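You operate a simulated robot arm through the tools that you are given. There is no shell and no other tool.

The job below is to be done with a simulated two-armed robot. You get a single attempt, and the scene is never put back.

TASK
Take the bearing labelled "T25" from the middle of the cabinet worktop and put it on top of the grey stepped cylinder there. Then fetch the cloth from the top of the blue table and set it on the top of the blue drawer cabinet. Then close the upper lathe cabinet drawer. Do these in the order given.

It is judged by the outcome, as a careful person would: the job done as asked, and still so three seconds after it is handed in. It fails if anything else is knocked over, pushed out of place, dropped, spilled or broken. Flat cloth is picked up by pressing the open fingertips on it (5 to 10 N) and closing them slowly along it; thin cloth reads only 2 to 8 mm in the jaws.

THE ROBOT
Two 7-joint arms with two-finger grippers on one trunk, on a base that moves. Base frame: it is fixed to the floor where the robot stands at the start and does not move with it; the origin is under the middle of the robot, x ahead of it, y to its left, z up; the surface under the hand at the start is at about z = 88. Readings come in cm, rad, newtons and seconds.
The left shoulder is at the start at [3.6, 15.8, 115.6], the right one opposite. With the tool pointing down near the work surface each hand reaches from about 28 to 74 cm from the robot's upright axis, wherever it stands, measured 20 degrees to its own side. Places, roughly: cloth [425, 575, 75]; top of the blue drawer cabinet [190, 840, 90]; upper lathe cabinet drawer [190, 820, 70]. Payload 2.45 kg a hand.
Tool frame (each hand has its own): the origin (TCP) lies between the finger pads and is the grasp point; the fingertips stand 2.6 cm ahead of it; z points along the fingers, y is the line along which they close. The gripper opens to 9.6 cm; its body begins 6.9 cm behind the TCP.
Orientation is told as [roll, pitch, yaw] about the base's x, y, z axes, in that order, counted from this pose: with the fingers straight down and closing along the base's y, the tool's x points along the base's -x, its y along +y and its z along -z.

THE INTERFACE
- The arms move only by the tool jog_arm. It takes "left_series", "right_series" or both (then of equal length, played together; a hand with none holds still); each is a list of rows, each an object of numbers (a shift or turn left out is 0, a gripper value left out holds the last): "dx", "dy", "dz": the shift along the tool's x, y, z in cm; "wx", "wy", "wz": the turn, a rotation vector about the tool's x, y, z in rad; "gripper": the finger opening in cm, from 0 to 9.6. In form: [{"dx": .., "dy": .., "dz": .., "wx": .., "wy": .., "wz": .., "gripper": ..}, ...]. A call has 1 to 20 rows; each row shifts and turns the commanded pose from where the row before left it, along the tool's axes as they then stand. A row lasts 0.2 s, in which the tool goes at most 5 cm and 0.15 rad; a call with a longer step from one row to the next is refused whole, and so is a gripper value outside its range. A pose out of reach is approached as far as the arm can. The call stops where the force on the tool passes 40 N (or 10 N more than at its start, if that is more) or the arm is blocked; 0.2 s more then pass. The fingers move at their own pace (about 11.99 cm/s each) and stop on an object; they squeeze with about 38 N. The grip force told is the motor's: it shows also when the fingers shut on nothing. Time passes only in rows, and 0.2 s behind the last, so rows that do not move let the fingers close. It gives the time, the measured TCP pose, the force on the tool (base axes), the opening and the grip force at its end, in the units of the frame above (readings bear some noise), with the torque about the TCP (base axes, N m) and any sound that the robot's microphone picked up.
- Cameras (640 x 400 px; columns grow to the right, rows downward): "scene" is now at [8.11, -4.63, 162.32]; the picture's right is [-0.59, -0.81, -0.00], its down [-0.66, 0.48, -0.57] and it looks along [0.47, -0.34, -0.82] (base axes); focal length 251 px, centre (320, 200). "left" rides on the left gripper at [8.2, -0.3, -9.8] in its tool frame; the picture's right is [0.04, 1.00, 0.00], its down [-0.73, 0.03, -0.68] and it looks along [-0.68, 0.03, 0.73] (tool axes); focal length 256 px, centre (320, 200). "right" rides on the right gripper at [8.2, 0.3, -9.8] in its tool frame; the picture's right is [-0.04, 1.00, 0.00], its down [-0.73, -0.03, -0.68] and it looks along [-0.68, -0.03, 0.73] (tool axes); focal length 256 px, centre (320, 200). There is no depth. A picture from a camera that has moved, and an enlarged one, comes with that camera's place and axes in the base frame and with its lens.
- grab_frame(camera): a new picture of that camera. It takes no simulated time.
- lift_body(by): moves the trunk up (or, below 0, down) by that many cm; the arms and the scene camera ride with it, the base frame stays. It gives what a move gives, with no picture.
- base_move(legs): drives the robot by 1 to 6 legs, each [ahead, left, turn to the left] in cm, cm and rad, along the robot's own axes; the way and the turn of a leg run together, so that a leg with both is an arc; at most 150 cm and 3.142 rad a leg. The arms and the cameras ride along, it lands a little off, and it stops where it bumps. It gives what a move gives.
- pan_tilt(pan, tilt): turns the head with the scene camera to pan (to the left, within 2.094 rad either way) and tilt (down, from -0.506 to 1.204), counted from straight ahead of the robot (the tilt from the chest, where the trunk bows). It gives what a move gives.
- zoom(camera, box): a new picture of the part [left, top, right, bottom] of that camera's present view, enlarged. It takes no simulated time.
- finish_job(): hands the job in; it is judged then, once.

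Nothing tells you exact positions but the pictures and the camera data. Unless the task says otherwise, let go and move clear before handing in.

The tools are called as a command line: name --argument value ..., lists and objects as JSON in quotes. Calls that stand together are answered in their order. jog_arm: Moves the arms, as the interface text tells. Its arguments: {"type":"object","properties":{"left_series":{"type":"array"},"right_series":{"type":"array"}},"required":[]} The other tools are called the same way: lift_body (by) moves the trunk up or down; base_move (legs) drives the base; pan_tilt (pan, tilt) turns the head that bears the scene camera; grab_frame (camera) takes a picture; zoom (camera, box) takes an enlarged picture of a part of a camera's view; finish_job () hands the job in.

At the start:

```text
clock: 0.0
left_tool_pos: [45.27, -2.75, 113.52]
left_ee_rot: [0.0, 0.002, 0.0]
left_wrist_force: [0.7, -0.5, 0.7]
left_ft_torque: [0.0, 0.01, 0.01]
left_gripper_width: 9.6
left_grip_force: 0.1
right_tool_pos: [34.43, -45.07, 113.82]
right_ee_rot: [0.0, 0.001, -0.001]
right_wrist_force: [-1.0, 0.0, 0.4]
right_ft_torque: [0.02, 0.04, 0.0]
right_gripper_width: 9.6
right_grip_force: 0.0
trunk travel left (down, up): [-32.5, 24.2]
robot x, y, heading: [-0.16, 0.19, 0.001]
head pan, tilt (commanded): [-0.625, 0.955]
```

scene: 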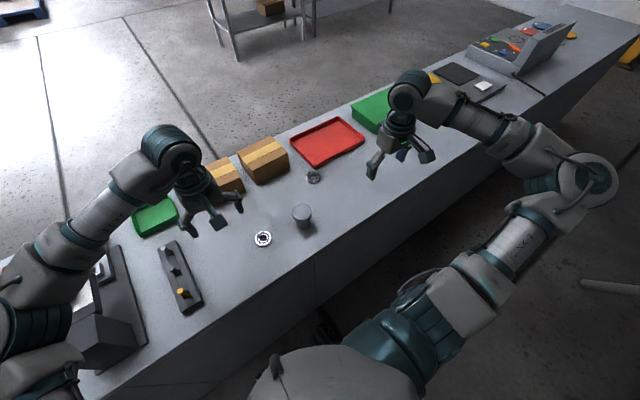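
right: 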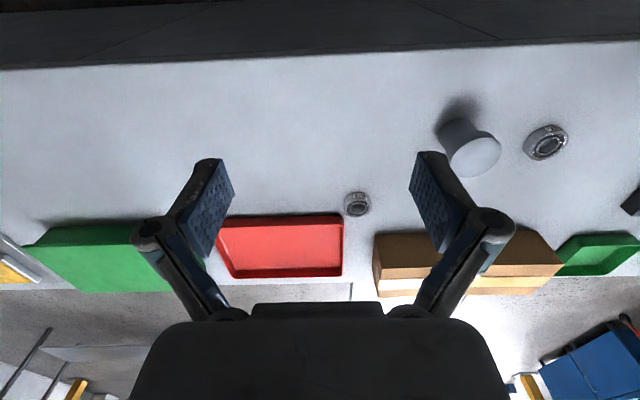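
left: 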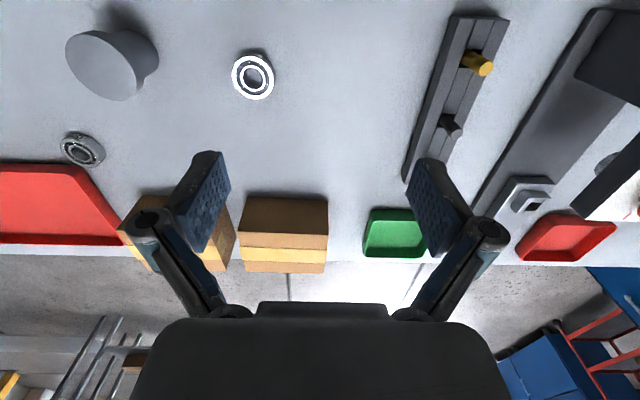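

I see a worktop with two bearings near a grey stepped cylinder; I need to read their labels first. I'll zoom in on both from the scene, left and right cameras.

zoom --camera "scene" --box '[230, 150, 350, 260]'

zoom --camera "left" --box '[200, 30, 310, 120]'

zoom --camera "left" --box '[30, 10, 180, 180]'

zoom --camera "right" --box '[320, 90, 600, 240]'

```text
3.64 times, centred on (290, 205) of scene
camera zoom: at [8.11, -4.63, 162.32], right [-0.59, -0.81, 0.0], down [-0.66, 0.48, -0.57], along [0.47, -0.34, -0.82], focal length 912 px, centre (429, 182)
```

zoom: 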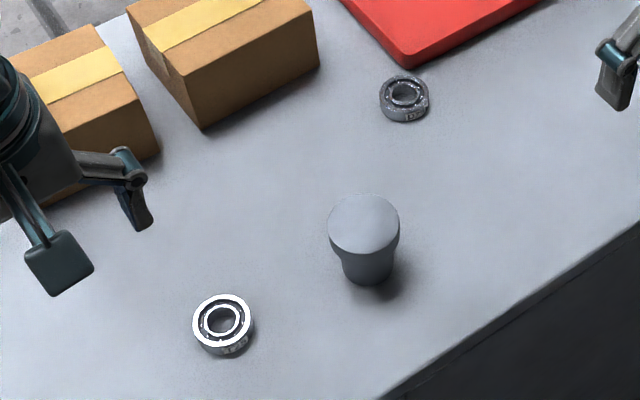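

```text
4.44 times, centred on (255, 75) of left
camera zoom: at [37.04, -3.1, 123.33], right [-0.04, 1.0, 0.0], down [0.73, 0.03, 0.68], along [0.68, 0.03, -0.73], focal length 1138 px, centre (609, 756)
```

zoom: 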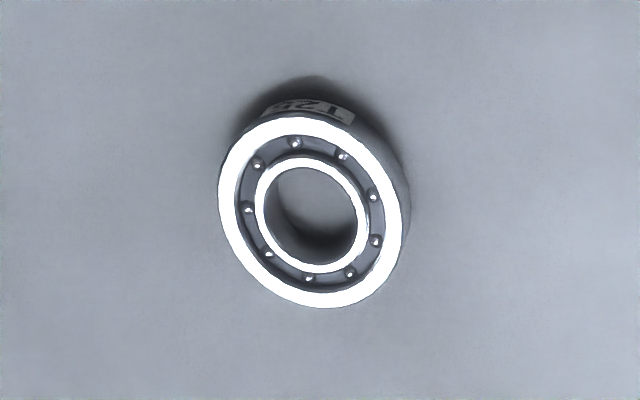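

```text
2.35 times, centred on (105, 95) of left
camera zoom: at [37.04, -3.1, 123.33], right [-0.04, 1.0, 0.0], down [0.73, 0.03, 0.68], along [0.68, 0.03, -0.73], focal length 602 px, centre (826, 447)
```

zoom: 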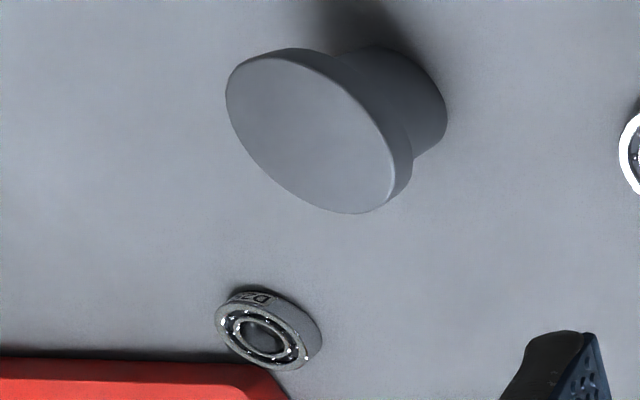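

```text
2.29 times, centred on (460, 165) of right
camera zoom: at [26.13, -44.7, 123.65], right [0.04, 1.0, 0.0], down [0.73, -0.03, 0.68], along [0.68, -0.03, -0.73], focal length 585 px, centre (0, 280)
```

zoom: 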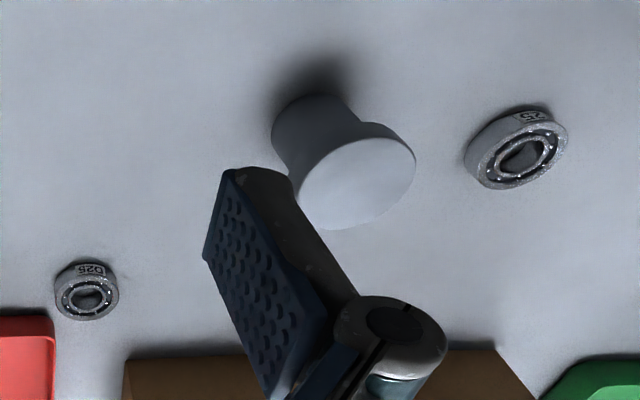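

The left view shows the bright bearing near (48.1, -11.0) carries "T25" (the other, near the red tray, is "D25"); the stepped cylinder's top is at about (45.7, -25.0, 95). I'll move the left hand aside and bring the right hand above the T25.

jog_arm --left_series '[{"dy": 1.4, "dz": -0.3}, {"dy": 1.4, "dz": -0.3}, {"dy": 1.4, "dz": -0.3}, {"dy": 1.4, "dz": -0.3}, {"dy": 1.4, "dz": -0.3}, {"dy": 1.4, "dz": -0.3}, {"dy": 1.4, "dz": -0.3}, {"dy": 1.4, "dz": -0.3}, {"dy": 1.4, "dz": -0.3}, {"dy": 1.4, "dz": -0.3}, {}, {}]' --right_series '[{"dx": -1.367, "dy": 3.4, "dz": 0.8, "gripper": 9.6}, {"dx": -1.367, "dy": 3.4, "dz": 0.8}, {"dx": -1.367, "dy": 3.4, "dz": 0.8}, {"dx": -1.367, "dy": 3.4, "dz": 0.8}, {"dx": -1.367, "dy": 3.4, "dz": 0.8}, {"dx": -1.367, "dy": 3.4, "dz": 0.8}, {"dx": -1.367, "dy": 3.4, "dz": 0.8}, {"dx": -1.367, "dy": 3.4, "dz": 0.8}, {"dx": -1.367, "dy": 3.4, "dz": 0.8}, {"dx": -1.367, "dy": 3.4, "dz": 0.8}, {}, {}]'

grab_frame --camera "right"

grab_frame --camera "scene"

```text
clock: 2.6
left_tool_pos: [45.09, 11.58, 116.59]
left_ee_rot: [-0.003, -0.003, 0.001]
left_wrist_force: [1.4, -0.7, 0.9]
left_ft_torque: [0.02, 0.01, 0.01]
left_gripper_width: 9.62
left_grip_force: 0.0
right_tool_pos: [47.15, -11.55, 106.04]
right_ee_rot: [0.0, -0.003, -0.002]
right_wrist_force: [-0.2, -0.1, 0.6]
right_ft_torque: [0.0, -0.01, -0.03]
right_gripper_width: 9.59
right_grip_force: 0.2
right hand out of reach, approached as far as the arm can: row 10
trunk travel left (down, up): [-32.5, 24.2]
robot x, y, heading: [0.19, -0.55, 0.002]
head pan, tilt (commanded): [-0.625, 0.955]
```

```text
taken
camera right: at [38.78, -11.19, 115.93], right [0.04, 1.0, 0.0], down [0.73, -0.03, 0.68], along [0.68, -0.03, -0.73], focal length 256 px, centre (320, 200)
```

right: 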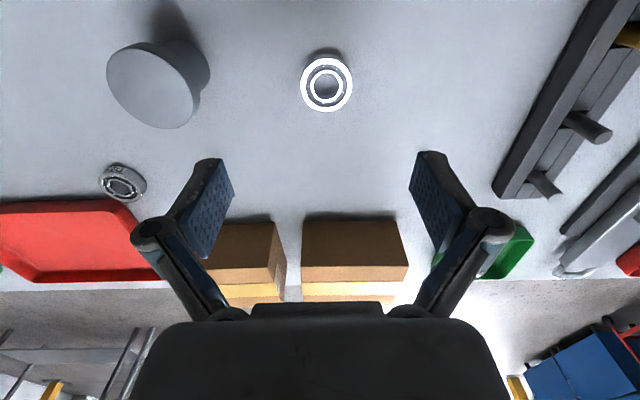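

```text
taken
camera scene: at [8.31, -4.21, 162.32], right [-0.59, -0.81, 0.0], down [-0.66, 0.48, -0.57], along [0.46, -0.34, -0.82], focal length 251 px, centre (320, 200)
```

scene: 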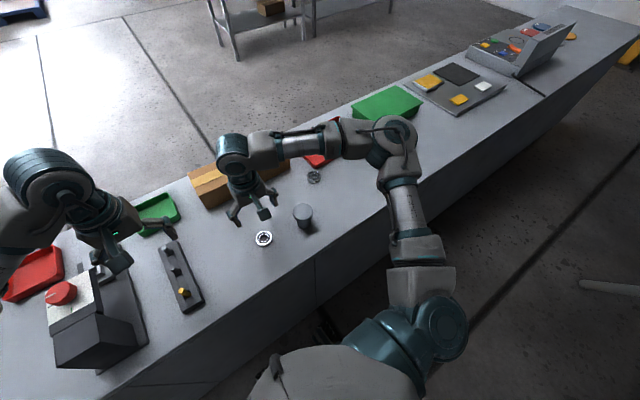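

The right hand is nearly over the T25 (about 0.7 cm short in x and 0.5 cm in y), and the last step was at its reach limit. I'll descend part-way, where reach is better, and check the pose again.

jog_arm --right_series '[{"dz": 2}, {"dz": 2}, {"dz": 2}, {"dz": 2}, {}, {}]'

grab_frame --camera "right"

```text
clock: 4.0
left_tool_pos: [44.99, 11.56, 116.47]
left_ee_rot: [-0.003, -0.002, 0.001]
left_wrist_force: [0.7, 0.0, 0.5]
left_ft_torque: [0.02, -0.01, 0.04]
left_gripper_width: 9.58
left_grip_force: 0.0
right_tool_pos: [46.84, -12.28, 97.9]
right_ee_rot: [0.0, -0.002, 0.001]
right_wrist_force: [-0.3, -0.4, -0.1]
right_ft_torque: [-0.02, 0.0, 0.0]
right_gripper_width: 9.61
right_grip_force: 0.0
right hand out of reach, approached as far as the arm can: row 3, 4
trunk travel left (down, up): [-32.5, 24.2]
robot x, y, heading: [-0.03, 0.14, -0.0]
head pan, tilt (commanded): [-0.625, 0.955]
```

```text
taken
camera right: at [38.64, -11.93, 107.78], right [0.04, 1.0, 0.0], down [0.73, -0.03, 0.68], along [0.68, -0.03, -0.73], focal length 256 px, centre (320, 200)
```

right: 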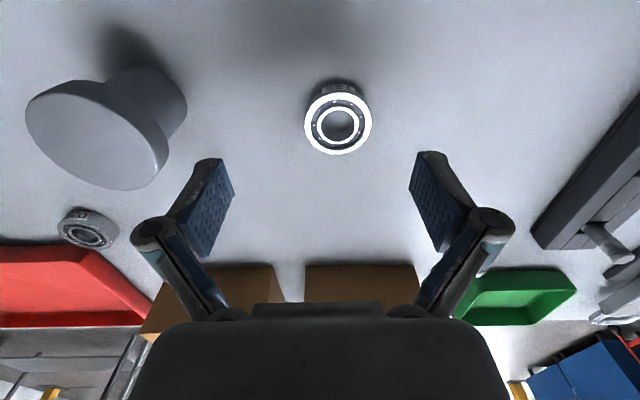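

The right arm can't reach further across its body, so I'll raise it, tuck the left hand up and back, and shift the base about 12 cm to the left along the counter.

jog_arm --left_series '[{"dx": 2, "dz": -1.5}, {"dx": 2, "dz": -1.5}, {"dx": 2, "dz": -1.5}, {"dx": 2, "dz": -1.5}, {}]' --right_series '[{"dz": -2, "dy": -0.5}, {"dz": -2, "dy": -0.5}, {"dz": -2, "dy": -0.5}, {"dz": -2, "dy": -0.5}, {}]'

base_move --legs '[[0, 12, 0]]'

grab_frame --camera "right"

grab_frame --camera "scene"

```text
clock: 5.2
left_tool_pos: [37.17, 11.51, 122.47]
left_ee_rot: [-0.003, 0.001, 0.003]
left_wrist_force: [0.7, 0.5, -0.5]
left_ft_torque: [-0.03, -0.01, 0.01]
left_gripper_width: 9.61
left_grip_force: 0.1
right_tool_pos: [47.09, -14.35, 105.98]
right_ee_rot: [0.0, 0.0, 0.001]
right_wrist_force: [0.8, 0.0, -0.3]
right_ft_torque: [0.01, 0.02, -0.01]
right_gripper_width: 9.61
right_grip_force: 0.1
trunk travel left (down, up): [-32.5, 24.2]
robot x, y, heading: [-0.35, 0.17, -0.002]
head pan, tilt (commanded): [-0.625, 0.955]
```

```text
clock: 6.4
left_tool_pos: [37.06, 17.61, 122.86]
left_ee_rot: [0.035, 0.0, -0.004]
left_wrist_force: [-0.9, -0.6, -0.6]
left_ft_torque: [0.06, -0.06, -0.04]
left_gripper_width: 9.6
left_grip_force: 0.0
right_tool_pos: [47.17, -7.51, 105.38]
right_ee_rot: [0.036, 0.0, -0.005]
right_wrist_force: [0.3, -1.8, -0.8]
right_ft_torque: [0.07, 0.1, 0.0]
right_gripper_width: 9.58
right_grip_force: 0.0
trunk travel left (down, up): [-32.5, 24.2]
robot x, y, heading: [0.04, 10.91, 0.002]
head pan, tilt (commanded): [-0.625, 0.955]
```

```text
taken
camera right: at [38.86, -7.4, 115.24], right [0.05, 1.0, 0.04], down [0.73, -0.06, 0.68], along [0.68, 0.0, -0.73], focal length 256 px, centre (320, 200)
```

right: 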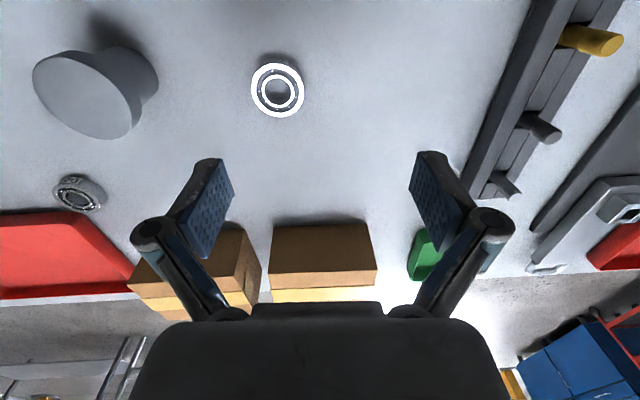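

```text
taken
camera scene: at [8.35, 0.91, 162.06], right [-0.59, -0.81, -0.03], down [-0.66, 0.5, -0.56], along [0.46, -0.31, -0.83], focal length 251 px, centre (320, 200)
```

scene: 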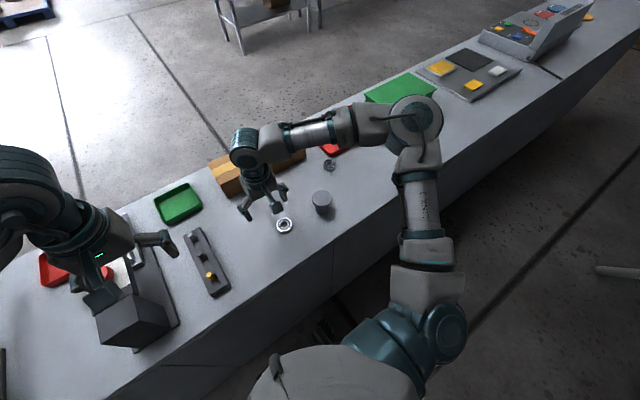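

The base moved but the trunk seems to still be swaying (roll 0.035). I'll wait a moment and re-read.

jog_arm --right_series '[{}, {}, {}, {}, {}]'

grab_frame --camera "right"

```text
clock: 7.6
left_tool_pos: [36.66, 24.29, 122.64]
left_ee_rot: [-0.014, -0.004, 0.0]
left_wrist_force: [0.2, 0.5, 0.4]
left_ft_torque: [-0.07, 0.06, 0.02]
left_gripper_width: 9.6
left_grip_force: 0.0
right_tool_pos: [46.67, -1.61, 106.34]
right_ee_rot: [-0.015, -0.004, -0.001]
right_wrist_force: [-0.9, 1.2, -0.6]
right_ft_torque: [-0.04, -0.02, 0.0]
right_gripper_width: 9.63
right_grip_force: 0.1
trunk travel left (down, up): [-32.5, 24.2]
robot x, y, heading: [0.01, 11.36, 0.001]
head pan, tilt (commanded): [-0.625, 0.955]
```

```text
taken
camera right: at [38.46, -1.07, 116.16], right [0.04, 1.0, -0.01], down [0.73, -0.02, 0.68], along [0.68, -0.04, -0.73], focal length 256 px, centre (320, 200)
```

right: 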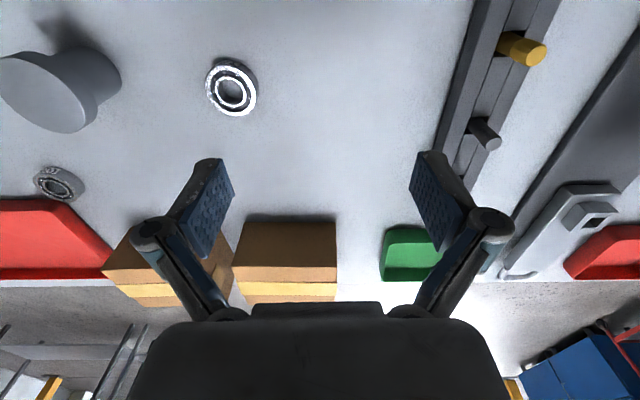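

The trunk is still swinging slightly; I'll wait a bit more for it to settle.

jog_arm --right_series '[{}, {}, {}, {}, {}, {}, {}, {}, {}, {}]'

grab_frame --camera "right"

```text
clock: 9.8
left_tool_pos: [36.63, 20.84, 122.85]
left_ee_rot: [0.01, -0.005, -0.005]
left_wrist_force: [0.1, -0.2, -0.7]
left_ft_torque: [0.01, -0.02, 0.0]
left_gripper_width: 9.6
left_grip_force: 0.0
right_tool_pos: [46.67, -4.86, 106.05]
right_ee_rot: [0.007, -0.002, -0.005]
right_wrist_force: [0.6, 0.9, 0.0]
right_ft_torque: [0.01, -0.01, -0.01]
right_gripper_width: 9.61
right_grip_force: 0.0
trunk travel left (down, up): [-32.5, 24.2]
robot x, y, heading: [-0.08, 10.25, 0.005]
head pan, tilt (commanded): [-0.625, 0.955]
```

```text
taken
camera right: at [38.44, -4.47, 115.87], right [0.05, 1.0, 0.01], down [0.73, -0.04, 0.68], along [0.68, -0.03, -0.73], focal length 256 px, centre (320, 200)
```

right: 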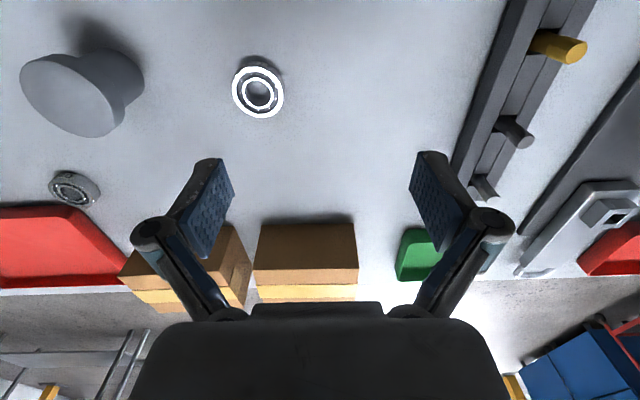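

Still a slow sway of a few cm; waiting longer before working.

jog_arm --right_series '[{}, {}, {}, {}, {}, {}, {}, {}, {}, {}, {}, {}, {}, {}, {}, {}, {}, {}, {}, {}]'

jog_arm --right_series '[{}, {}, {}, {}, {}]'

grab_frame --camera "right"

```text
clock: 14.2
left_tool_pos: [36.35, 26.17, 122.51]
left_ee_rot: [-0.024, -0.008, 0.005]
left_wrist_force: [-0.3, 0.2, -0.9]
left_ft_torque: [0.03, 0.02, -0.03]
left_gripper_width: 9.63
left_grip_force: 0.1
right_tool_pos: [46.38, 0.14, 106.71]
right_ee_rot: [-0.024, -0.009, 0.004]
right_wrist_force: [-0.7, -0.1, -0.1]
right_ft_torque: [-0.07, -0.02, 0.01]
right_gripper_width: 9.6
right_grip_force: 0.0
trunk travel left (down, up): [-32.5, 24.2]
robot x, y, heading: [0.24, 12.32, 0.001]
head pan, tilt (commanded): [-0.625, 0.955]
stopped in row 20 (right hand): the arm was blocked; the commanded pose is now the measured one
```

```text
clock: 15.6
left_tool_pos: [35.92, 22.7, 123.03]
left_ee_rot: [-0.003, -0.011, -0.003]
left_wrist_force: [0.0, 0.2, 0.0]
left_ft_torque: [-0.02, 0.01, 0.02]
left_gripper_width: 9.61
left_grip_force: 0.1
right_tool_pos: [46.11, -3.05, 106.61]
right_ee_rot: [-0.005, -0.012, -0.005]
right_wrist_force: [0.4, 0.1, -0.5]
right_ft_torque: [-0.02, 0.01, 0.03]
right_gripper_width: 9.58
right_grip_force: 0.1
trunk travel left (down, up): [-32.5, 24.2]
robot x, y, heading: [-0.16, 10.85, 0.002]
head pan, tilt (commanded): [-0.625, 0.955]
stopped in row 5 (right hand): the arm was blocked; the commanded pose is now the measured one
```

```text
taken
camera right: at [37.72, -2.58, 116.41], right [0.04, 1.0, 0.0], down [0.72, -0.03, 0.69], along [0.69, -0.03, -0.73], focal length 256 px, centre (320, 200)
```

right: 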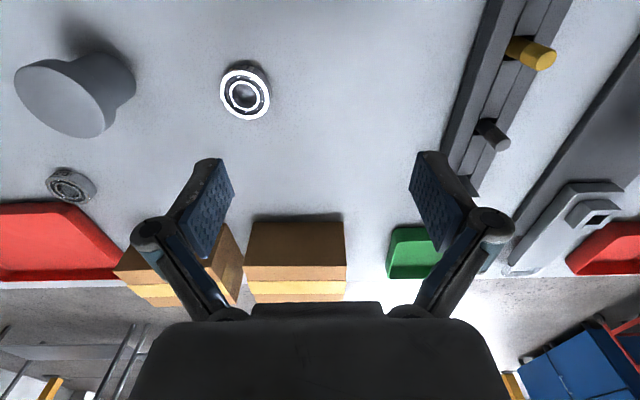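

The sway isn't dying quickly; I'll sample a few short waits to understand it, and look at the scene.

jog_arm --right_series '[{}]'

jog_arm --right_series '[{}]'

jog_arm --right_series '[{}]'

jog_arm --right_series '[{}]'

jog_arm --right_series '[{}]'

grab_frame --camera "scene"

```text
clock: 16.0
left_tool_pos: [36.14, 24.12, 122.89]
left_ee_rot: [-0.015, -0.008, -0.001]
left_wrist_force: [0.9, 0.7, -0.2]
left_ft_torque: [-0.01, 0.01, 0.02]
left_gripper_width: 9.59
left_grip_force: 0.1
right_tool_pos: [46.27, -1.71, 106.65]
right_ee_rot: [-0.015, -0.009, -0.004]
right_wrist_force: [0.6, 0.7, -0.2]
right_ft_torque: [-0.01, -0.01, 0.01]
right_gripper_width: 9.63
right_grip_force: 0.0
trunk travel left (down, up): [-32.5, 24.2]
robot x, y, heading: [0.13, 11.36, 0.002]
head pan, tilt (commanded): [-0.625, 0.955]
```

```text
clock: 16.4
left_tool_pos: [36.01, 20.72, 123.18]
left_ee_rot: [0.013, -0.012, -0.003]
left_wrist_force: [-0.2, -0.2, -0.2]
left_ft_torque: [0.03, -0.02, -0.04]
left_gripper_width: 9.59
left_grip_force: 0.0
right_tool_pos: [46.09, -4.81, 106.44]
right_ee_rot: [0.012, -0.011, -0.007]
right_wrist_force: [0.6, -1.2, 0.1]
right_ft_torque: [0.06, 0.01, 0.0]
right_gripper_width: 9.59
right_grip_force: 0.1
trunk travel left (down, up): [-32.5, 24.2]
robot x, y, heading: [0.36, 10.52, -0.002]
head pan, tilt (commanded): [-0.625, 0.955]
```

```text
clock: 17.0
left_tool_pos: [35.61, 21.86, 123.29]
left_ee_rot: [0.006, -0.013, 0.0]
left_wrist_force: [0.2, -0.6, -0.6]
left_ft_torque: [0.08, -0.04, -0.02]
left_gripper_width: 9.59
left_grip_force: 0.1
right_tool_pos: [45.63, -3.77, 106.63]
right_ee_rot: [0.009, -0.015, -0.002]
right_wrist_force: [0.8, -0.6, 0.3]
right_ft_torque: [0.06, 0.01, 0.02]
right_gripper_width: 9.63
right_grip_force: 0.0
trunk travel left (down, up): [-32.5, 24.2]
robot x, y, heading: [-0.07, 11.34, -0.007]
head pan, tilt (commanded): [-0.625, 0.955]
stopped in row 1 (right hand): the arm was blocked; the commanded pose is now the measured one
```

```text
clock: 17.4
left_tool_pos: [35.83, 23.65, 123.21]
left_ee_rot: [-0.006, -0.011, 0.006]
left_wrist_force: [-0.5, -0.4, 0.1]
left_ft_torque: [0.01, 0.01, -0.01]
left_gripper_width: 9.6
left_grip_force: 0.0
right_tool_pos: [45.77, -2.2, 106.73]
right_ee_rot: [-0.006, -0.014, 0.0]
right_wrist_force: [0.6, 0.1, 0.0]
right_ft_torque: [-0.01, -0.01, 0.0]
right_gripper_width: 9.62
right_grip_force: 0.0
trunk travel left (down, up): [-32.5, 24.2]
robot x, y, heading: [-0.02, 11.62, 0.0]
head pan, tilt (commanded): [-0.625, 0.955]
```

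```text
clock: 17.8
left_tool_pos: [35.73, 23.61, 123.06]
left_ee_rot: [-0.005, -0.013, 0.004]
left_wrist_force: [-0.5, -0.9, 0.0]
left_ft_torque: [-0.05, 0.0, 0.0]
left_gripper_width: 9.62
left_grip_force: 0.1
right_tool_pos: [45.87, -2.06, 106.76]
right_ee_rot: [-0.008, -0.013, 0.0]
right_wrist_force: [-0.5, 0.4, 0.0]
right_ft_torque: [-0.01, -0.03, 0.01]
right_gripper_width: 9.58
right_grip_force: 0.0
trunk travel left (down, up): [-32.5, 24.2]
robot x, y, heading: [0.18, 11.34, -0.006]
head pan, tilt (commanded): [-0.625, 0.955]
```

```text
taken
camera scene: at [8.33, 9.62, 162.37], right [-0.58, -0.81, 0.01], down [-0.67, 0.47, -0.58], along [0.47, -0.35, -0.81], focal length 251 px, centre (320, 200)
```

scene: 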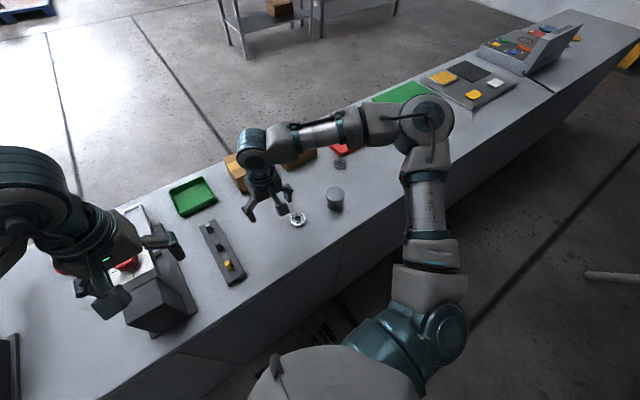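

The sway is damping now (about ±1 cm). I'll wait further.

jog_arm --right_series '[{}, {}, {}, {}, {}, {}, {}, {}, {}, {}, {}, {}, {}, {}, {}, {}, {}, {}, {}, {}]'

jog_arm --right_series '[{}]'

jog_arm --right_series '[{}]'

jog_arm --right_series '[{}]'

```text
clock: 22.0
left_tool_pos: [35.72, 25.7, 122.99]
left_ee_rot: [-0.019, -0.011, 0.006]
left_wrist_force: [-0.3, 0.9, 0.3]
left_ft_torque: [-0.03, 0.06, 0.02]
left_gripper_width: 9.62
left_grip_force: 0.1
right_tool_pos: [45.67, -0.49, 106.96]
right_ee_rot: [-0.02, -0.016, 0.003]
right_wrist_force: [0.5, 0.3, 0.1]
right_ft_torque: [-0.05, -0.03, -0.02]
right_gripper_width: 9.61
right_grip_force: 0.1
trunk travel left (down, up): [-32.5, 24.2]
robot x, y, heading: [-0.14, 12.17, 0.004]
head pan, tilt (commanded): [-0.625, 0.955]
```

```text
clock: 22.4
left_tool_pos: [35.69, 21.32, 123.27]
left_ee_rot: [0.01, -0.013, -0.001]
left_wrist_force: [-0.6, -0.2, -0.7]
left_ft_torque: [0.03, -0.05, -0.05]
left_gripper_width: 9.58
left_grip_force: 0.0
right_tool_pos: [45.73, -4.19, 106.57]
right_ee_rot: [0.012, -0.015, -0.005]
right_wrist_force: [0.4, -1.1, -0.7]
right_ft_torque: [0.05, 0.0, -0.01]
right_gripper_width: 9.57
right_grip_force: 0.1
trunk travel left (down, up): [-32.5, 24.2]
robot x, y, heading: [0.05, 11.21, 0.002]
head pan, tilt (commanded): [-0.625, 0.955]
```

```text
clock: 22.8
left_tool_pos: [35.71, 23.91, 123.2]
left_ee_rot: [-0.008, -0.012, 0.003]
left_wrist_force: [0.2, 0.2, 1.9]
left_ft_torque: [0.02, 0.02, -0.02]
left_gripper_width: 9.6
left_grip_force: 0.0
right_tool_pos: [45.72, -2.0, 106.82]
right_ee_rot: [-0.005, -0.015, 0.001]
right_wrist_force: [0.1, -1.3, -0.2]
right_ft_torque: [0.02, -0.02, -0.01]
right_gripper_width: 9.58
right_grip_force: 0.0
trunk travel left (down, up): [-32.5, 24.2]
robot x, y, heading: [0.32, 11.81, -0.003]
head pan, tilt (commanded): [-0.625, 0.955]
```

```text
clock: 23.2
left_tool_pos: [35.81, 23.55, 123.04]
left_ee_rot: [-0.004, -0.012, 0.001]
left_wrist_force: [-0.5, -0.2, -0.5]
left_ft_torque: [-0.02, 0.02, 0.01]
left_gripper_width: 9.6
left_grip_force: 0.0
right_tool_pos: [45.8, -2.27, 106.82]
right_ee_rot: [-0.005, -0.013, 0.0]
right_wrist_force: [0.2, -0.5, 0.2]
right_ft_torque: [0.0, 0.0, -0.01]
right_gripper_width: 9.6
right_grip_force: 0.0
trunk travel left (down, up): [-32.5, 24.2]
robot x, y, heading: [0.13, 11.63, -0.002]
head pan, tilt (commanded): [-0.625, 0.955]
```

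The sway seems settled around y≈-2.2 now. Let me sample again with short waits to see whether it stays.

jog_arm --right_series '[{}]'

jog_arm --right_series '[{}, {}]'

jog_arm --right_series '[{}, {}, {}]'

jog_arm --left_series '[{}, {}, {}, {}, {}]' --right_series '[{}, {}, {}, {}, {}]'

```text
clock: 23.6
left_tool_pos: [35.58, 21.56, 123.35]
left_ee_rot: [0.008, -0.014, 0.001]
left_wrist_force: [0.3, -0.6, 0.2]
left_ft_torque: [0.02, 0.0, 0.0]
left_gripper_width: 9.61
left_grip_force: 0.0
right_tool_pos: [45.84, -4.01, 106.53]
right_ee_rot: [0.01, -0.016, -0.002]
right_wrist_force: [-0.1, -0.5, 0.4]
right_ft_torque: [0.03, 0.01, -0.03]
right_gripper_width: 9.6
right_grip_force: 0.2
trunk travel left (down, up): [-32.5, 24.2]
robot x, y, heading: [0.53, 10.98, -0.003]
head pan, tilt (commanded): [-0.625, 0.955]
```

```text
clock: 24.2
left_tool_pos: [35.63, 21.24, 123.36]
left_ee_rot: [0.01, -0.013, -0.001]
left_wrist_force: [-1.2, -0.4, 0.2]
left_ft_torque: [0.04, -0.03, -0.01]
left_gripper_width: 9.61
left_grip_force: 0.1
right_tool_pos: [45.75, -4.25, 106.64]
right_ee_rot: [0.011, -0.013, -0.002]
right_wrist_force: [0.3, -0.4, -0.6]
right_ft_torque: [0.07, 0.02, 0.01]
right_gripper_width: 9.6
right_grip_force: 0.0
trunk travel left (down, up): [-32.5, 24.2]
robot x, y, heading: [-0.01, 11.02, 0.004]
head pan, tilt (commanded): [-0.625, 0.955]
```

```text
clock: 25.0
left_tool_pos: [35.67, 23.43, 123.2]
left_ee_rot: [-0.006, -0.011, 0.002]
left_wrist_force: [0.2, 0.8, 0.5]
left_ft_torque: [0.02, -0.02, 0.02]
left_gripper_width: 9.6
left_grip_force: 0.1
right_tool_pos: [45.8, -2.32, 106.69]
right_ee_rot: [-0.006, -0.013, -0.001]
right_wrist_force: [0.4, 0.2, 0.6]
right_ft_torque: [0.04, 0.0, -0.02]
right_gripper_width: 9.56
right_grip_force: 0.1
trunk travel left (down, up): [-32.5, 24.2]
robot x, y, heading: [-0.25, 11.54, -0.004]
head pan, tilt (commanded): [-0.625, 0.955]
```

```text
clock: 26.4
left_tool_pos: [35.34, 24.16, 123.12]
left_ee_rot: [-0.014, -0.019, 0.0]
left_wrist_force: [0.8, 0.7, 0.0]
left_ft_torque: [-0.11, 0.02, -0.01]
left_gripper_width: 9.59
left_grip_force: 0.1
right_tool_pos: [45.59, -1.91, 107.04]
right_ee_rot: [-0.015, -0.019, -0.001]
right_wrist_force: [-0.7, 1.1, -0.2]
right_ft_torque: [-0.05, -0.05, -0.02]
right_gripper_width: 9.62
right_grip_force: 0.0
trunk travel left (down, up): [-32.5, 24.2]
robot x, y, heading: [0.16, 11.68, -0.002]
head pan, tilt (commanded): [-0.625, 0.955]
stopped in row 5 (left hand): the arm was blocked; the commanded pose is now the measured one
```

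There's a persistent sway since the base move; I want to check whether the robot is touching something on its left. I'll look around with the head.

pan_tilt --pan 0.6 --tilt 0.9

grab_frame --camera "scene"

grab_frame --camera "left"

```text
clock: 27.9
left_tool_pos: [35.38, 20.33, 123.5]
left_ee_rot: [0.013, -0.017, -0.006]
left_wrist_force: [-0.6, -0.4, -0.4]
left_ft_torque: [0.1, -0.04, -0.04]
left_gripper_width: 9.6
left_grip_force: 0.2
right_tool_pos: [45.54, -5.12, 106.67]
right_ee_rot: [0.012, -0.017, -0.007]
right_wrist_force: [0.0, -1.3, -0.7]
right_ft_torque: [0.05, -0.01, -0.02]
right_gripper_width: 9.57
right_grip_force: 0.1
trunk travel left (down, up): [-32.5, 24.2]
robot x, y, heading: [0.32, 10.34, -0.005]
head pan, tilt (commanded): [0.6, 0.901]
```

```text
taken
camera scene: at [8.69, 13.18, 162.77], right [0.56, -0.83, -0.01], down [-0.65, -0.44, -0.62], along [0.51, 0.36, -0.78], focal length 251 px, centre (320, 200)
```

scene: 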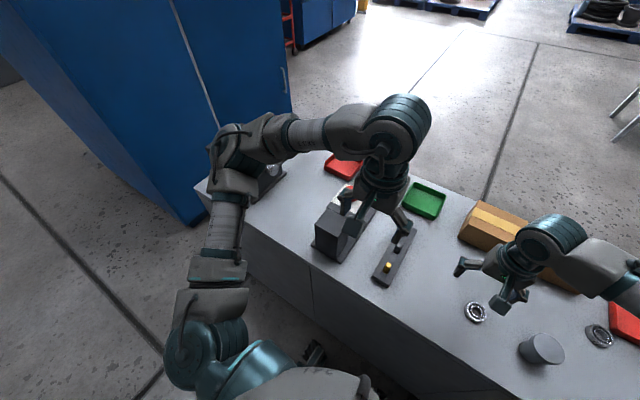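

```text
taken
camera left: at [26.96, 19.97, 133.09], right [-0.03, 1.0, 0.01], down [0.72, 0.02, 0.69], along [0.69, 0.03, -0.72], focal length 256 px, centre (320, 200)
```

left: 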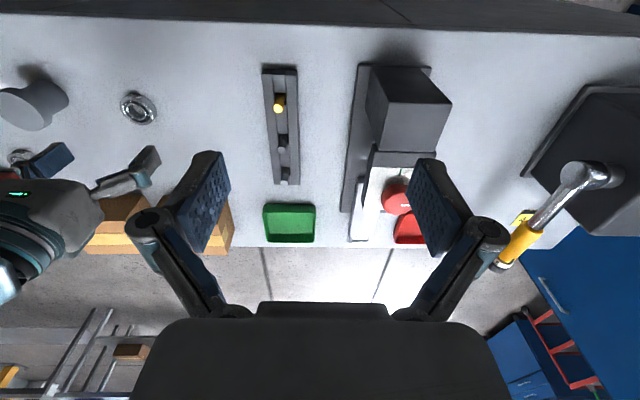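

Nothing is touching; it looks like a slowly damped rocking of the base. I'll wait more to let it die out.

jog_arm --right_series '[{}, {}, {}, {}, {}, {}, {}, {}, {}, {}, {}, {}, {}, {}, {}, {}, {}, {}, {}, {}]'

jog_arm --right_series '[{}, {}, {}, {}, {}, {}, {}, {}, {}, {}, {}, {}, {}, {}, {}, {}, {}, {}, {}, {}]'

jog_arm --right_series '[{}]'

jog_arm --right_series '[{}]'

jog_arm --right_series '[{}]'

```text
clock: 32.3
left_tool_pos: [34.83, 21.62, 123.61]
left_ee_rot: [0.007, -0.019, 0.0]
left_wrist_force: [-0.8, -0.9, 0.1]
left_ft_torque: [0.07, -0.03, 0.01]
left_gripper_width: 9.62
left_grip_force: 0.2
right_tool_pos: [45.15, -3.81, 106.94]
right_ee_rot: [0.005, -0.023, -0.002]
right_wrist_force: [0.7, -0.4, 0.1]
right_ft_torque: [0.03, 0.01, 0.0]
right_gripper_width: 9.59
right_grip_force: 0.2
trunk travel left (down, up): [-32.5, 24.2]
robot x, y, heading: [-0.01, 11.46, -0.0]
head pan, tilt (commanded): [0.6, 0.901]
stopped in row 20 (right hand): the arm was blocked; the commanded pose is now the measured one
```

```text
clock: 36.7
left_tool_pos: [34.68, 23.88, 123.55]
left_ee_rot: [-0.002, -0.021, 0.006]
left_wrist_force: [0.3, -1.0, 0.8]
left_ft_torque: [0.02, 0.01, 0.03]
left_gripper_width: 9.59
left_grip_force: 0.0
right_tool_pos: [44.79, -1.74, 107.29]
right_ee_rot: [-0.005, -0.026, 0.005]
right_wrist_force: [0.7, -0.3, -0.5]
right_ft_torque: [0.02, -0.04, 0.0]
right_gripper_width: 9.6
right_grip_force: 0.0
trunk travel left (down, up): [-32.5, 24.2]
robot x, y, heading: [0.23, 12.42, 0.002]
head pan, tilt (commanded): [0.6, 0.901]
stopped in row 20 (right hand): the arm was blocked; the commanded pose is now the measured one
```

```text
clock: 37.1
left_tool_pos: [34.52, 22.87, 123.69]
left_ee_rot: [0.004, -0.02, 0.006]
left_wrist_force: [-0.3, -0.4, -0.7]
left_ft_torque: [0.0, -0.02, 0.0]
left_gripper_width: 9.62
left_grip_force: 0.0
right_tool_pos: [45.01, -2.72, 107.18]
right_ee_rot: [0.004, -0.023, 0.005]
right_wrist_force: [0.8, 1.4, -0.2]
right_ft_torque: [0.05, 0.0, 0.0]
right_gripper_width: 9.59
right_grip_force: 0.1
trunk travel left (down, up): [-32.5, 24.2]
robot x, y, heading: [0.36, 11.78, 0.001]
head pan, tilt (commanded): [0.6, 0.901]
```

```text
clock: 37.5
left_tool_pos: [34.69, 25.52, 123.34]
left_ee_rot: [-0.014, -0.021, 0.007]
left_wrist_force: [1.0, -0.1, -0.4]
left_ft_torque: [-0.01, 0.03, 0.02]
left_gripper_width: 9.61
left_grip_force: 0.1
right_tool_pos: [44.89, -0.43, 107.48]
right_ee_rot: [-0.017, -0.027, 0.007]
right_wrist_force: [-0.2, 0.6, -0.3]
right_ft_torque: [-0.07, 0.01, -0.03]
right_gripper_width: 9.57
right_grip_force: 0.0
trunk travel left (down, up): [-32.5, 24.2]
robot x, y, heading: [0.08, 12.85, -0.001]
head pan, tilt (commanded): [0.6, 0.901]
```

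```text
clock: 37.9
left_tool_pos: [34.54, 21.42, 123.66]
left_ee_rot: [0.013, -0.019, 0.003]
left_wrist_force: [-0.5, -1.4, -0.9]
left_ft_torque: [0.07, -0.06, 0.01]
left_gripper_width: 9.6
left_grip_force: 0.1
right_tool_pos: [44.85, -4.02, 107.0]
right_ee_rot: [0.012, -0.026, -0.001]
right_wrist_force: [0.4, -1.1, -0.6]
right_ft_torque: [0.05, 0.06, 0.0]
right_gripper_width: 9.62
right_grip_force: 0.1
trunk travel left (down, up): [-32.5, 24.2]
robot x, y, heading: [0.09, 11.34, 0.0]
head pan, tilt (commanded): [0.6, 0.901]
```

The rocking isn't decaying and the body has a slight backward lean, so I suspect the base is in contact with something low. I'll look down around the base.

pan_tilt --pan 0.0 --tilt 1.2

grab_frame --camera "scene"

pan_tilt --pan 1.5 --tilt 1.2

grab_frame --camera "scene"

pan_tilt --pan -1.5 --tilt 1.2

grab_frame --camera "scene"

```text
clock: 38.9
left_tool_pos: [34.59, 22.75, 123.67]
left_ee_rot: [0.006, -0.021, 0.005]
left_wrist_force: [0.6, -1.1, 0.4]
left_ft_torque: [0.03, -0.02, 0.0]
left_gripper_width: 9.59
left_grip_force: 0.1
right_tool_pos: [44.86, -2.74, 107.19]
right_ee_rot: [0.002, -0.025, 0.005]
right_wrist_force: [0.2, -0.2, -0.6]
right_ft_torque: [0.01, 0.02, 0.01]
right_gripper_width: 9.57
right_grip_force: 0.0
trunk travel left (down, up): [-32.5, 24.2]
robot x, y, heading: [0.26, 12.18, 0.002]
head pan, tilt (commanded): [0.0, 1.201]
```

```text
taken
camera scene: at [8.05, 9.71, 160.73], right [0.0, -1.0, -0.01], down [-0.93, 0.01, -0.36], along [0.36, 0.01, -0.93], focal length 251 px, centre (320, 200)
```

scene: 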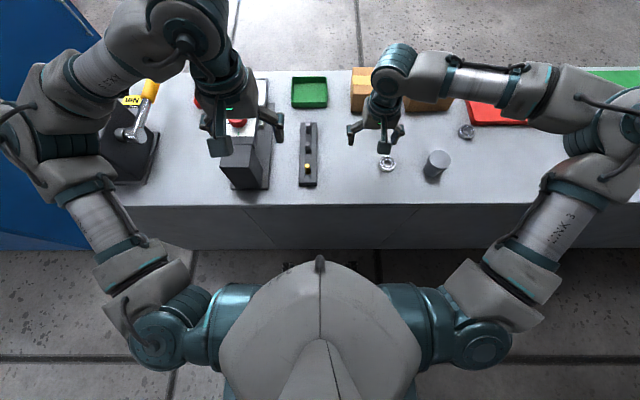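

```text
clock: 40.5
left_tool_pos: [34.52, 21.2, 123.72]
left_ee_rot: [0.015, -0.02, 0.002]
left_wrist_force: [-2.1, -0.5, -0.4]
left_ft_torque: [0.03, -0.02, 0.0]
left_gripper_width: 9.61
left_grip_force: 0.2
right_tool_pos: [44.9, -4.17, 107.08]
right_ee_rot: [0.013, -0.027, -0.001]
right_wrist_force: [0.4, -0.9, 1.2]
right_ft_torque: [0.0, 0.02, -0.03]
right_gripper_width: 9.61
right_grip_force: 0.1
trunk travel left (down, up): [-32.5, 24.2]
robot x, y, heading: [0.25, 11.65, 0.003]
head pan, tilt (commanded): [1.499, 1.201]
```

```text
taken
camera scene: at [2.82, 14.83, 160.84], right [1.0, -0.07, 0.0], down [-0.07, -0.92, -0.38], along [0.02, 0.38, -0.93], focal length 251 px, centre (320, 200)
```

scene: 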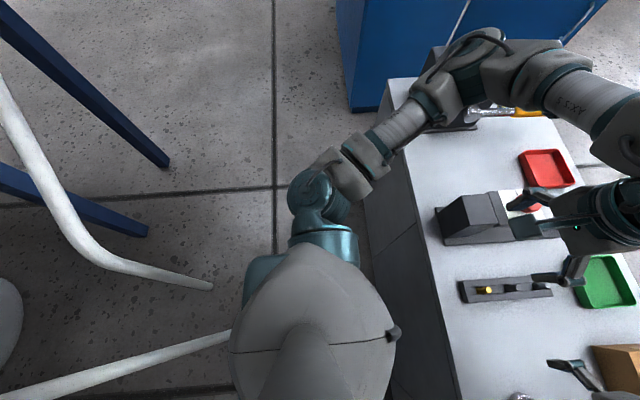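

```text
clock: 43.1
left_tool_pos: [34.58, 21.87, 123.82]
left_ee_rot: [0.011, -0.021, 0.003]
left_wrist_force: [0.1, -0.8, -1.8]
left_ft_torque: [0.02, -0.04, -0.02]
left_gripper_width: 9.6
left_grip_force: 0.0
right_tool_pos: [44.95, -3.52, 107.22]
right_ee_rot: [0.01, -0.023, 0.0]
right_wrist_force: [0.4, -0.6, -0.7]
right_ft_torque: [0.05, -0.01, -0.04]
right_gripper_width: 9.61
right_grip_force: 0.0
trunk travel left (down, up): [-32.5, 24.2]
robot x, y, heading: [0.45, 11.73, 0.004]
head pan, tilt (commanded): [-1.499, 1.201]
```

```text
taken
camera scene: at [2.85, 5.55, 160.75], right [-1.0, -0.07, 0.0], down [-0.07, 0.93, -0.36], along [0.02, -0.36, -0.93], focal length 251 px, centre (320, 200)
```

scene: 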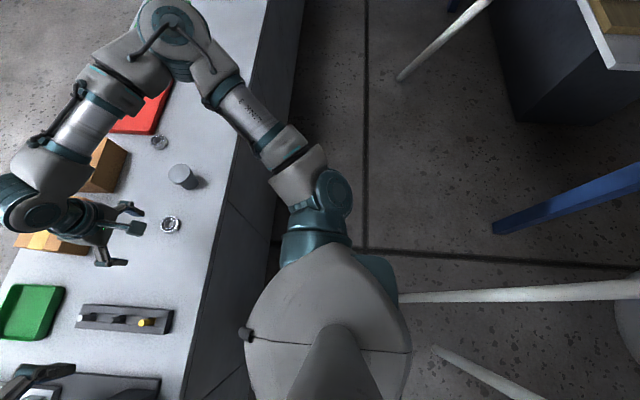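

White pole-like legs lie close behind the robot. I'll look further behind to identify them.

pan_tilt --pan -2.09 --tilt 0.9

grab_frame --camera "scene"

pan_tilt --pan 2.09 --tilt 0.9

grab_frame --camera "scene"

pan_tilt --pan 2.09 --tilt 0.3

grab_frame --camera "scene"

```text
clock: 44.0
left_tool_pos: [34.59, 21.2, 123.77]
left_ee_rot: [0.015, -0.022, 0.0]
left_wrist_force: [-0.6, -1.1, 0.2]
left_ft_torque: [0.01, -0.07, -0.02]
left_gripper_width: 9.6
left_grip_force: 0.0
right_tool_pos: [44.91, -4.22, 106.91]
right_ee_rot: [0.014, -0.026, 0.0]
right_wrist_force: [0.5, 0.2, -0.1]
right_ft_torque: [-0.02, 0.03, -0.02]
right_gripper_width: 9.59
right_grip_force: 0.0
trunk travel left (down, up): [-32.5, 24.2]
robot x, y, heading: [-0.0, 11.53, -0.001]
head pan, tilt (commanded): [-2.089, 0.901]
```

```text
taken
camera scene: at [-1.3, 2.74, 162.65], right [-0.87, 0.49, 0.01], down [0.39, 0.69, -0.61], along [-0.31, -0.53, -0.79], focal length 251 px, centre (320, 200)
```

scene: 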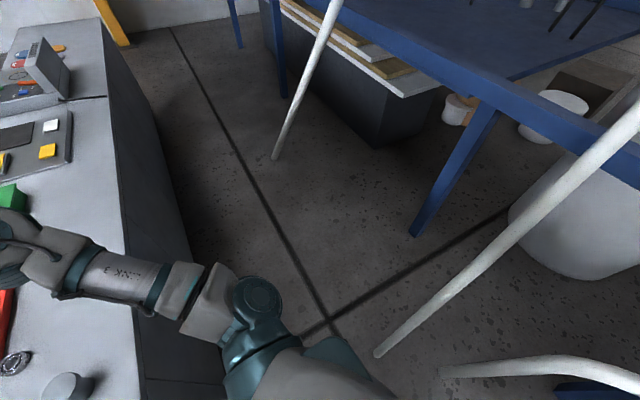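

```text
clock: 47.4
left_tool_pos: [34.62, 24.05, 123.49]
left_ee_rot: [-0.003, -0.022, 0.005]
left_wrist_force: [-1.2, 1.5, 0.0]
left_ft_torque: [-0.03, 0.01, 0.0]
left_gripper_width: 9.6
left_grip_force: 0.1
right_tool_pos: [44.9, -1.68, 107.24]
right_ee_rot: [-0.006, -0.024, 0.003]
right_wrist_force: [-1.7, -0.2, -1.3]
right_ft_torque: [0.01, 0.0, 0.0]
right_gripper_width: 9.59
right_grip_force: 0.0
trunk travel left (down, up): [-32.5, 24.2]
robot x, y, heading: [0.08, 11.86, 0.002]
head pan, tilt (commanded): [2.089, 0.901]
```

```text
taken
camera scene: at [-1.29, 20.58, 162.68], right [0.87, 0.5, -0.01], down [0.39, -0.69, -0.61], along [-0.31, 0.53, -0.79], focal length 251 px, centre (320, 200)
```

scene: 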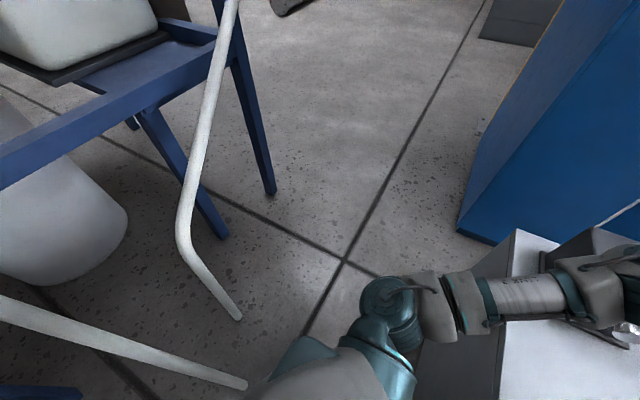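

```text
clock: 48.4
left_tool_pos: [34.62, 22.23, 123.74]
left_ee_rot: [0.009, -0.02, 0.004]
left_wrist_force: [-0.7, -1.0, -0.3]
left_ft_torque: [0.02, -0.05, -0.01]
left_gripper_width: 9.61
left_grip_force: 0.1
right_tool_pos: [44.87, -3.26, 107.05]
right_ee_rot: [0.006, -0.026, 0.004]
right_wrist_force: [0.7, -0.7, -0.3]
right_ft_torque: [0.01, 0.01, 0.01]
right_gripper_width: 9.64
right_grip_force: 0.1
trunk travel left (down, up): [-32.5, 24.2]
robot x, y, heading: [0.25, 11.72, -0.003]
head pan, tilt (commanded): [2.089, 0.3]
```

```text
taken
camera scene: at [-2.17, 19.67, 168.01], right [0.87, 0.5, 0.0], down [0.14, -0.26, -0.96], along [-0.47, 0.83, -0.29], focal length 251 px, centre (320, 200)
```

scene: 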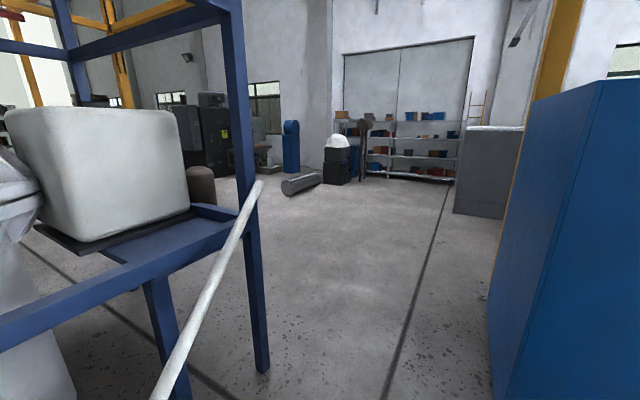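

Those white poles are standing legs of something behind, not touching the robot as far as I can tell. I'll pass time with head moves only (no arm control) and see whether the rocking dies out.

pan_tilt --pan -2.09 --tilt 0.3

grab_frame --camera "scene"

pan_tilt --pan -0.4 --tilt 0.9

pan_tilt --pan -0.41 --tilt 0.9

pan_tilt --pan -0.4 --tilt 0.9

pan_tilt --pan -0.41 --tilt 0.9

pan_tilt --pan -0.4 --tilt 0.9

```text
clock: 51.8
left_tool_pos: [34.7, 25.9, 123.36]
left_ee_rot: [-0.017, -0.019, 0.008]
left_wrist_force: [1.3, 0.2, -0.4]
left_ft_torque: [-0.07, 0.03, 0.02]
left_gripper_width: 9.61
left_grip_force: 0.0
right_tool_pos: [44.88, 0.01, 107.33]
right_ee_rot: [-0.019, -0.026, 0.008]
right_wrist_force: [0.4, 0.1, 0.1]
right_ft_torque: [-0.05, -0.04, 0.03]
right_gripper_width: 9.58
right_grip_force: 0.1
trunk travel left (down, up): [-32.5, 24.2]
robot x, y, heading: [0.02, 12.7, 0.003]
head pan, tilt (commanded): [-2.089, 0.3]
```

```text
taken
camera scene: at [-2.16, 7.65, 168.14], right [-0.87, 0.49, -0.01], down [0.14, 0.24, -0.96], along [-0.47, -0.84, -0.28], focal length 251 px, centre (320, 200)
```

scene: 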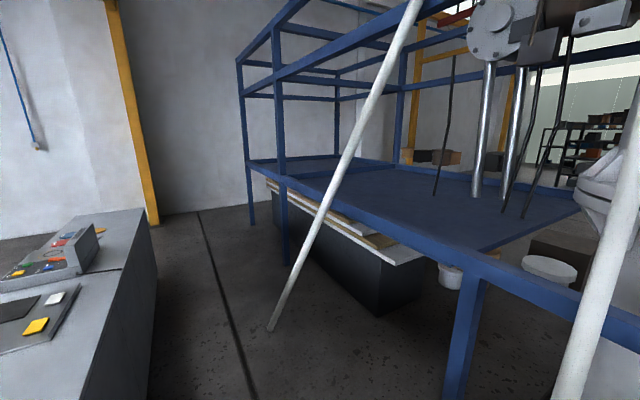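

```text
clock: 53.6
left_tool_pos: [34.54, 26.42, 123.29]
left_ee_rot: [-0.022, -0.019, 0.007]
left_wrist_force: [0.4, 1.4, 0.1]
left_ft_torque: [-0.13, 0.03, 0.0]
left_gripper_width: 9.57
left_grip_force: 0.0
right_tool_pos: [44.86, 0.53, 107.42]
right_ee_rot: [-0.023, -0.027, 0.006]
right_wrist_force: [0.5, 1.5, -0.8]
right_ft_torque: [-0.1, -0.05, 0.0]
right_gripper_width: 9.6
right_grip_force: 0.0
trunk travel left (down, up): [-32.5, 24.2]
robot x, y, heading: [-0.02, 12.67, 0.006]
head pan, tilt (commanded): [-0.4, 0.901]
```

```text
clock: 54.2
left_tool_pos: [34.71, 23.12, 123.52]
left_ee_rot: [0.003, -0.02, 0.006]
left_wrist_force: [0.3, 0.9, 0.6]
left_ft_torque: [0.0, 0.0, 0.0]
left_gripper_width: 9.58
left_grip_force: 0.2
right_tool_pos: [44.88, -2.4, 107.18]
right_ee_rot: [0.003, -0.024, 0.004]
right_wrist_force: [0.0, 0.1, -0.5]
right_ft_torque: [0.04, 0.01, -0.03]
right_gripper_width: 9.58
right_grip_force: 0.0
trunk travel left (down, up): [-32.5, 24.2]
robot x, y, heading: [0.08, 11.66, -0.0]
head pan, tilt (commanded): [-0.41, 0.901]
```

```text
clock: 54.8
left_tool_pos: [34.63, 21.56, 123.6]
left_ee_rot: [0.013, -0.02, 0.002]
left_wrist_force: [-0.1, -0.7, -0.5]
left_ft_torque: [0.06, -0.06, -0.03]
left_gripper_width: 9.58
left_grip_force: 0.0
right_tool_pos: [44.93, -3.92, 107.22]
right_ee_rot: [0.012, -0.025, -0.001]
right_wrist_force: [-0.5, -0.4, 0.4]
right_ft_torque: [0.06, 0.02, -0.03]
right_gripper_width: 9.58
right_grip_force: 0.1
trunk travel left (down, up): [-32.5, 24.2]
robot x, y, heading: [0.4, 11.79, -0.001]
head pan, tilt (commanded): [-0.4, 0.901]
```

```text
clock: 55.4
left_tool_pos: [34.68, 26.32, 123.43]
left_ee_rot: [-0.019, -0.018, 0.008]
left_wrist_force: [0.3, 1.5, 0.9]
left_ft_torque: [-0.12, 0.06, 0.02]
left_gripper_width: 9.6
left_grip_force: 0.0
right_tool_pos: [44.91, 0.39, 107.45]
right_ee_rot: [-0.022, -0.027, 0.007]
right_wrist_force: [-0.3, -0.1, -0.5]
right_ft_torque: [-0.07, -0.04, 0.0]
right_gripper_width: 9.63
right_grip_force: 0.0
trunk travel left (down, up): [-32.5, 24.2]
robot x, y, heading: [-0.02, 12.4, 0.006]
head pan, tilt (commanded): [-0.41, 0.901]
```

```text
clock: 56.0
left_tool_pos: [34.64, 23.69, 123.49]
left_ee_rot: [-0.002, -0.02, 0.007]
left_wrist_force: [0.4, -0.1, 0.0]
left_ft_torque: [-0.01, 0.02, -0.01]
left_gripper_width: 9.59
left_grip_force: 0.1
right_tool_pos: [44.83, -1.99, 107.31]
right_ee_rot: [-0.003, -0.025, 0.003]
right_wrist_force: [0.2, -0.1, 0.7]
right_ft_torque: [-0.02, 0.01, 0.01]
right_gripper_width: 9.61
right_grip_force: 0.1
trunk travel left (down, up): [-32.5, 24.2]
robot x, y, heading: [0.07, 12.04, 0.002]
head pan, tilt (commanded): [-0.4, 0.901]
```

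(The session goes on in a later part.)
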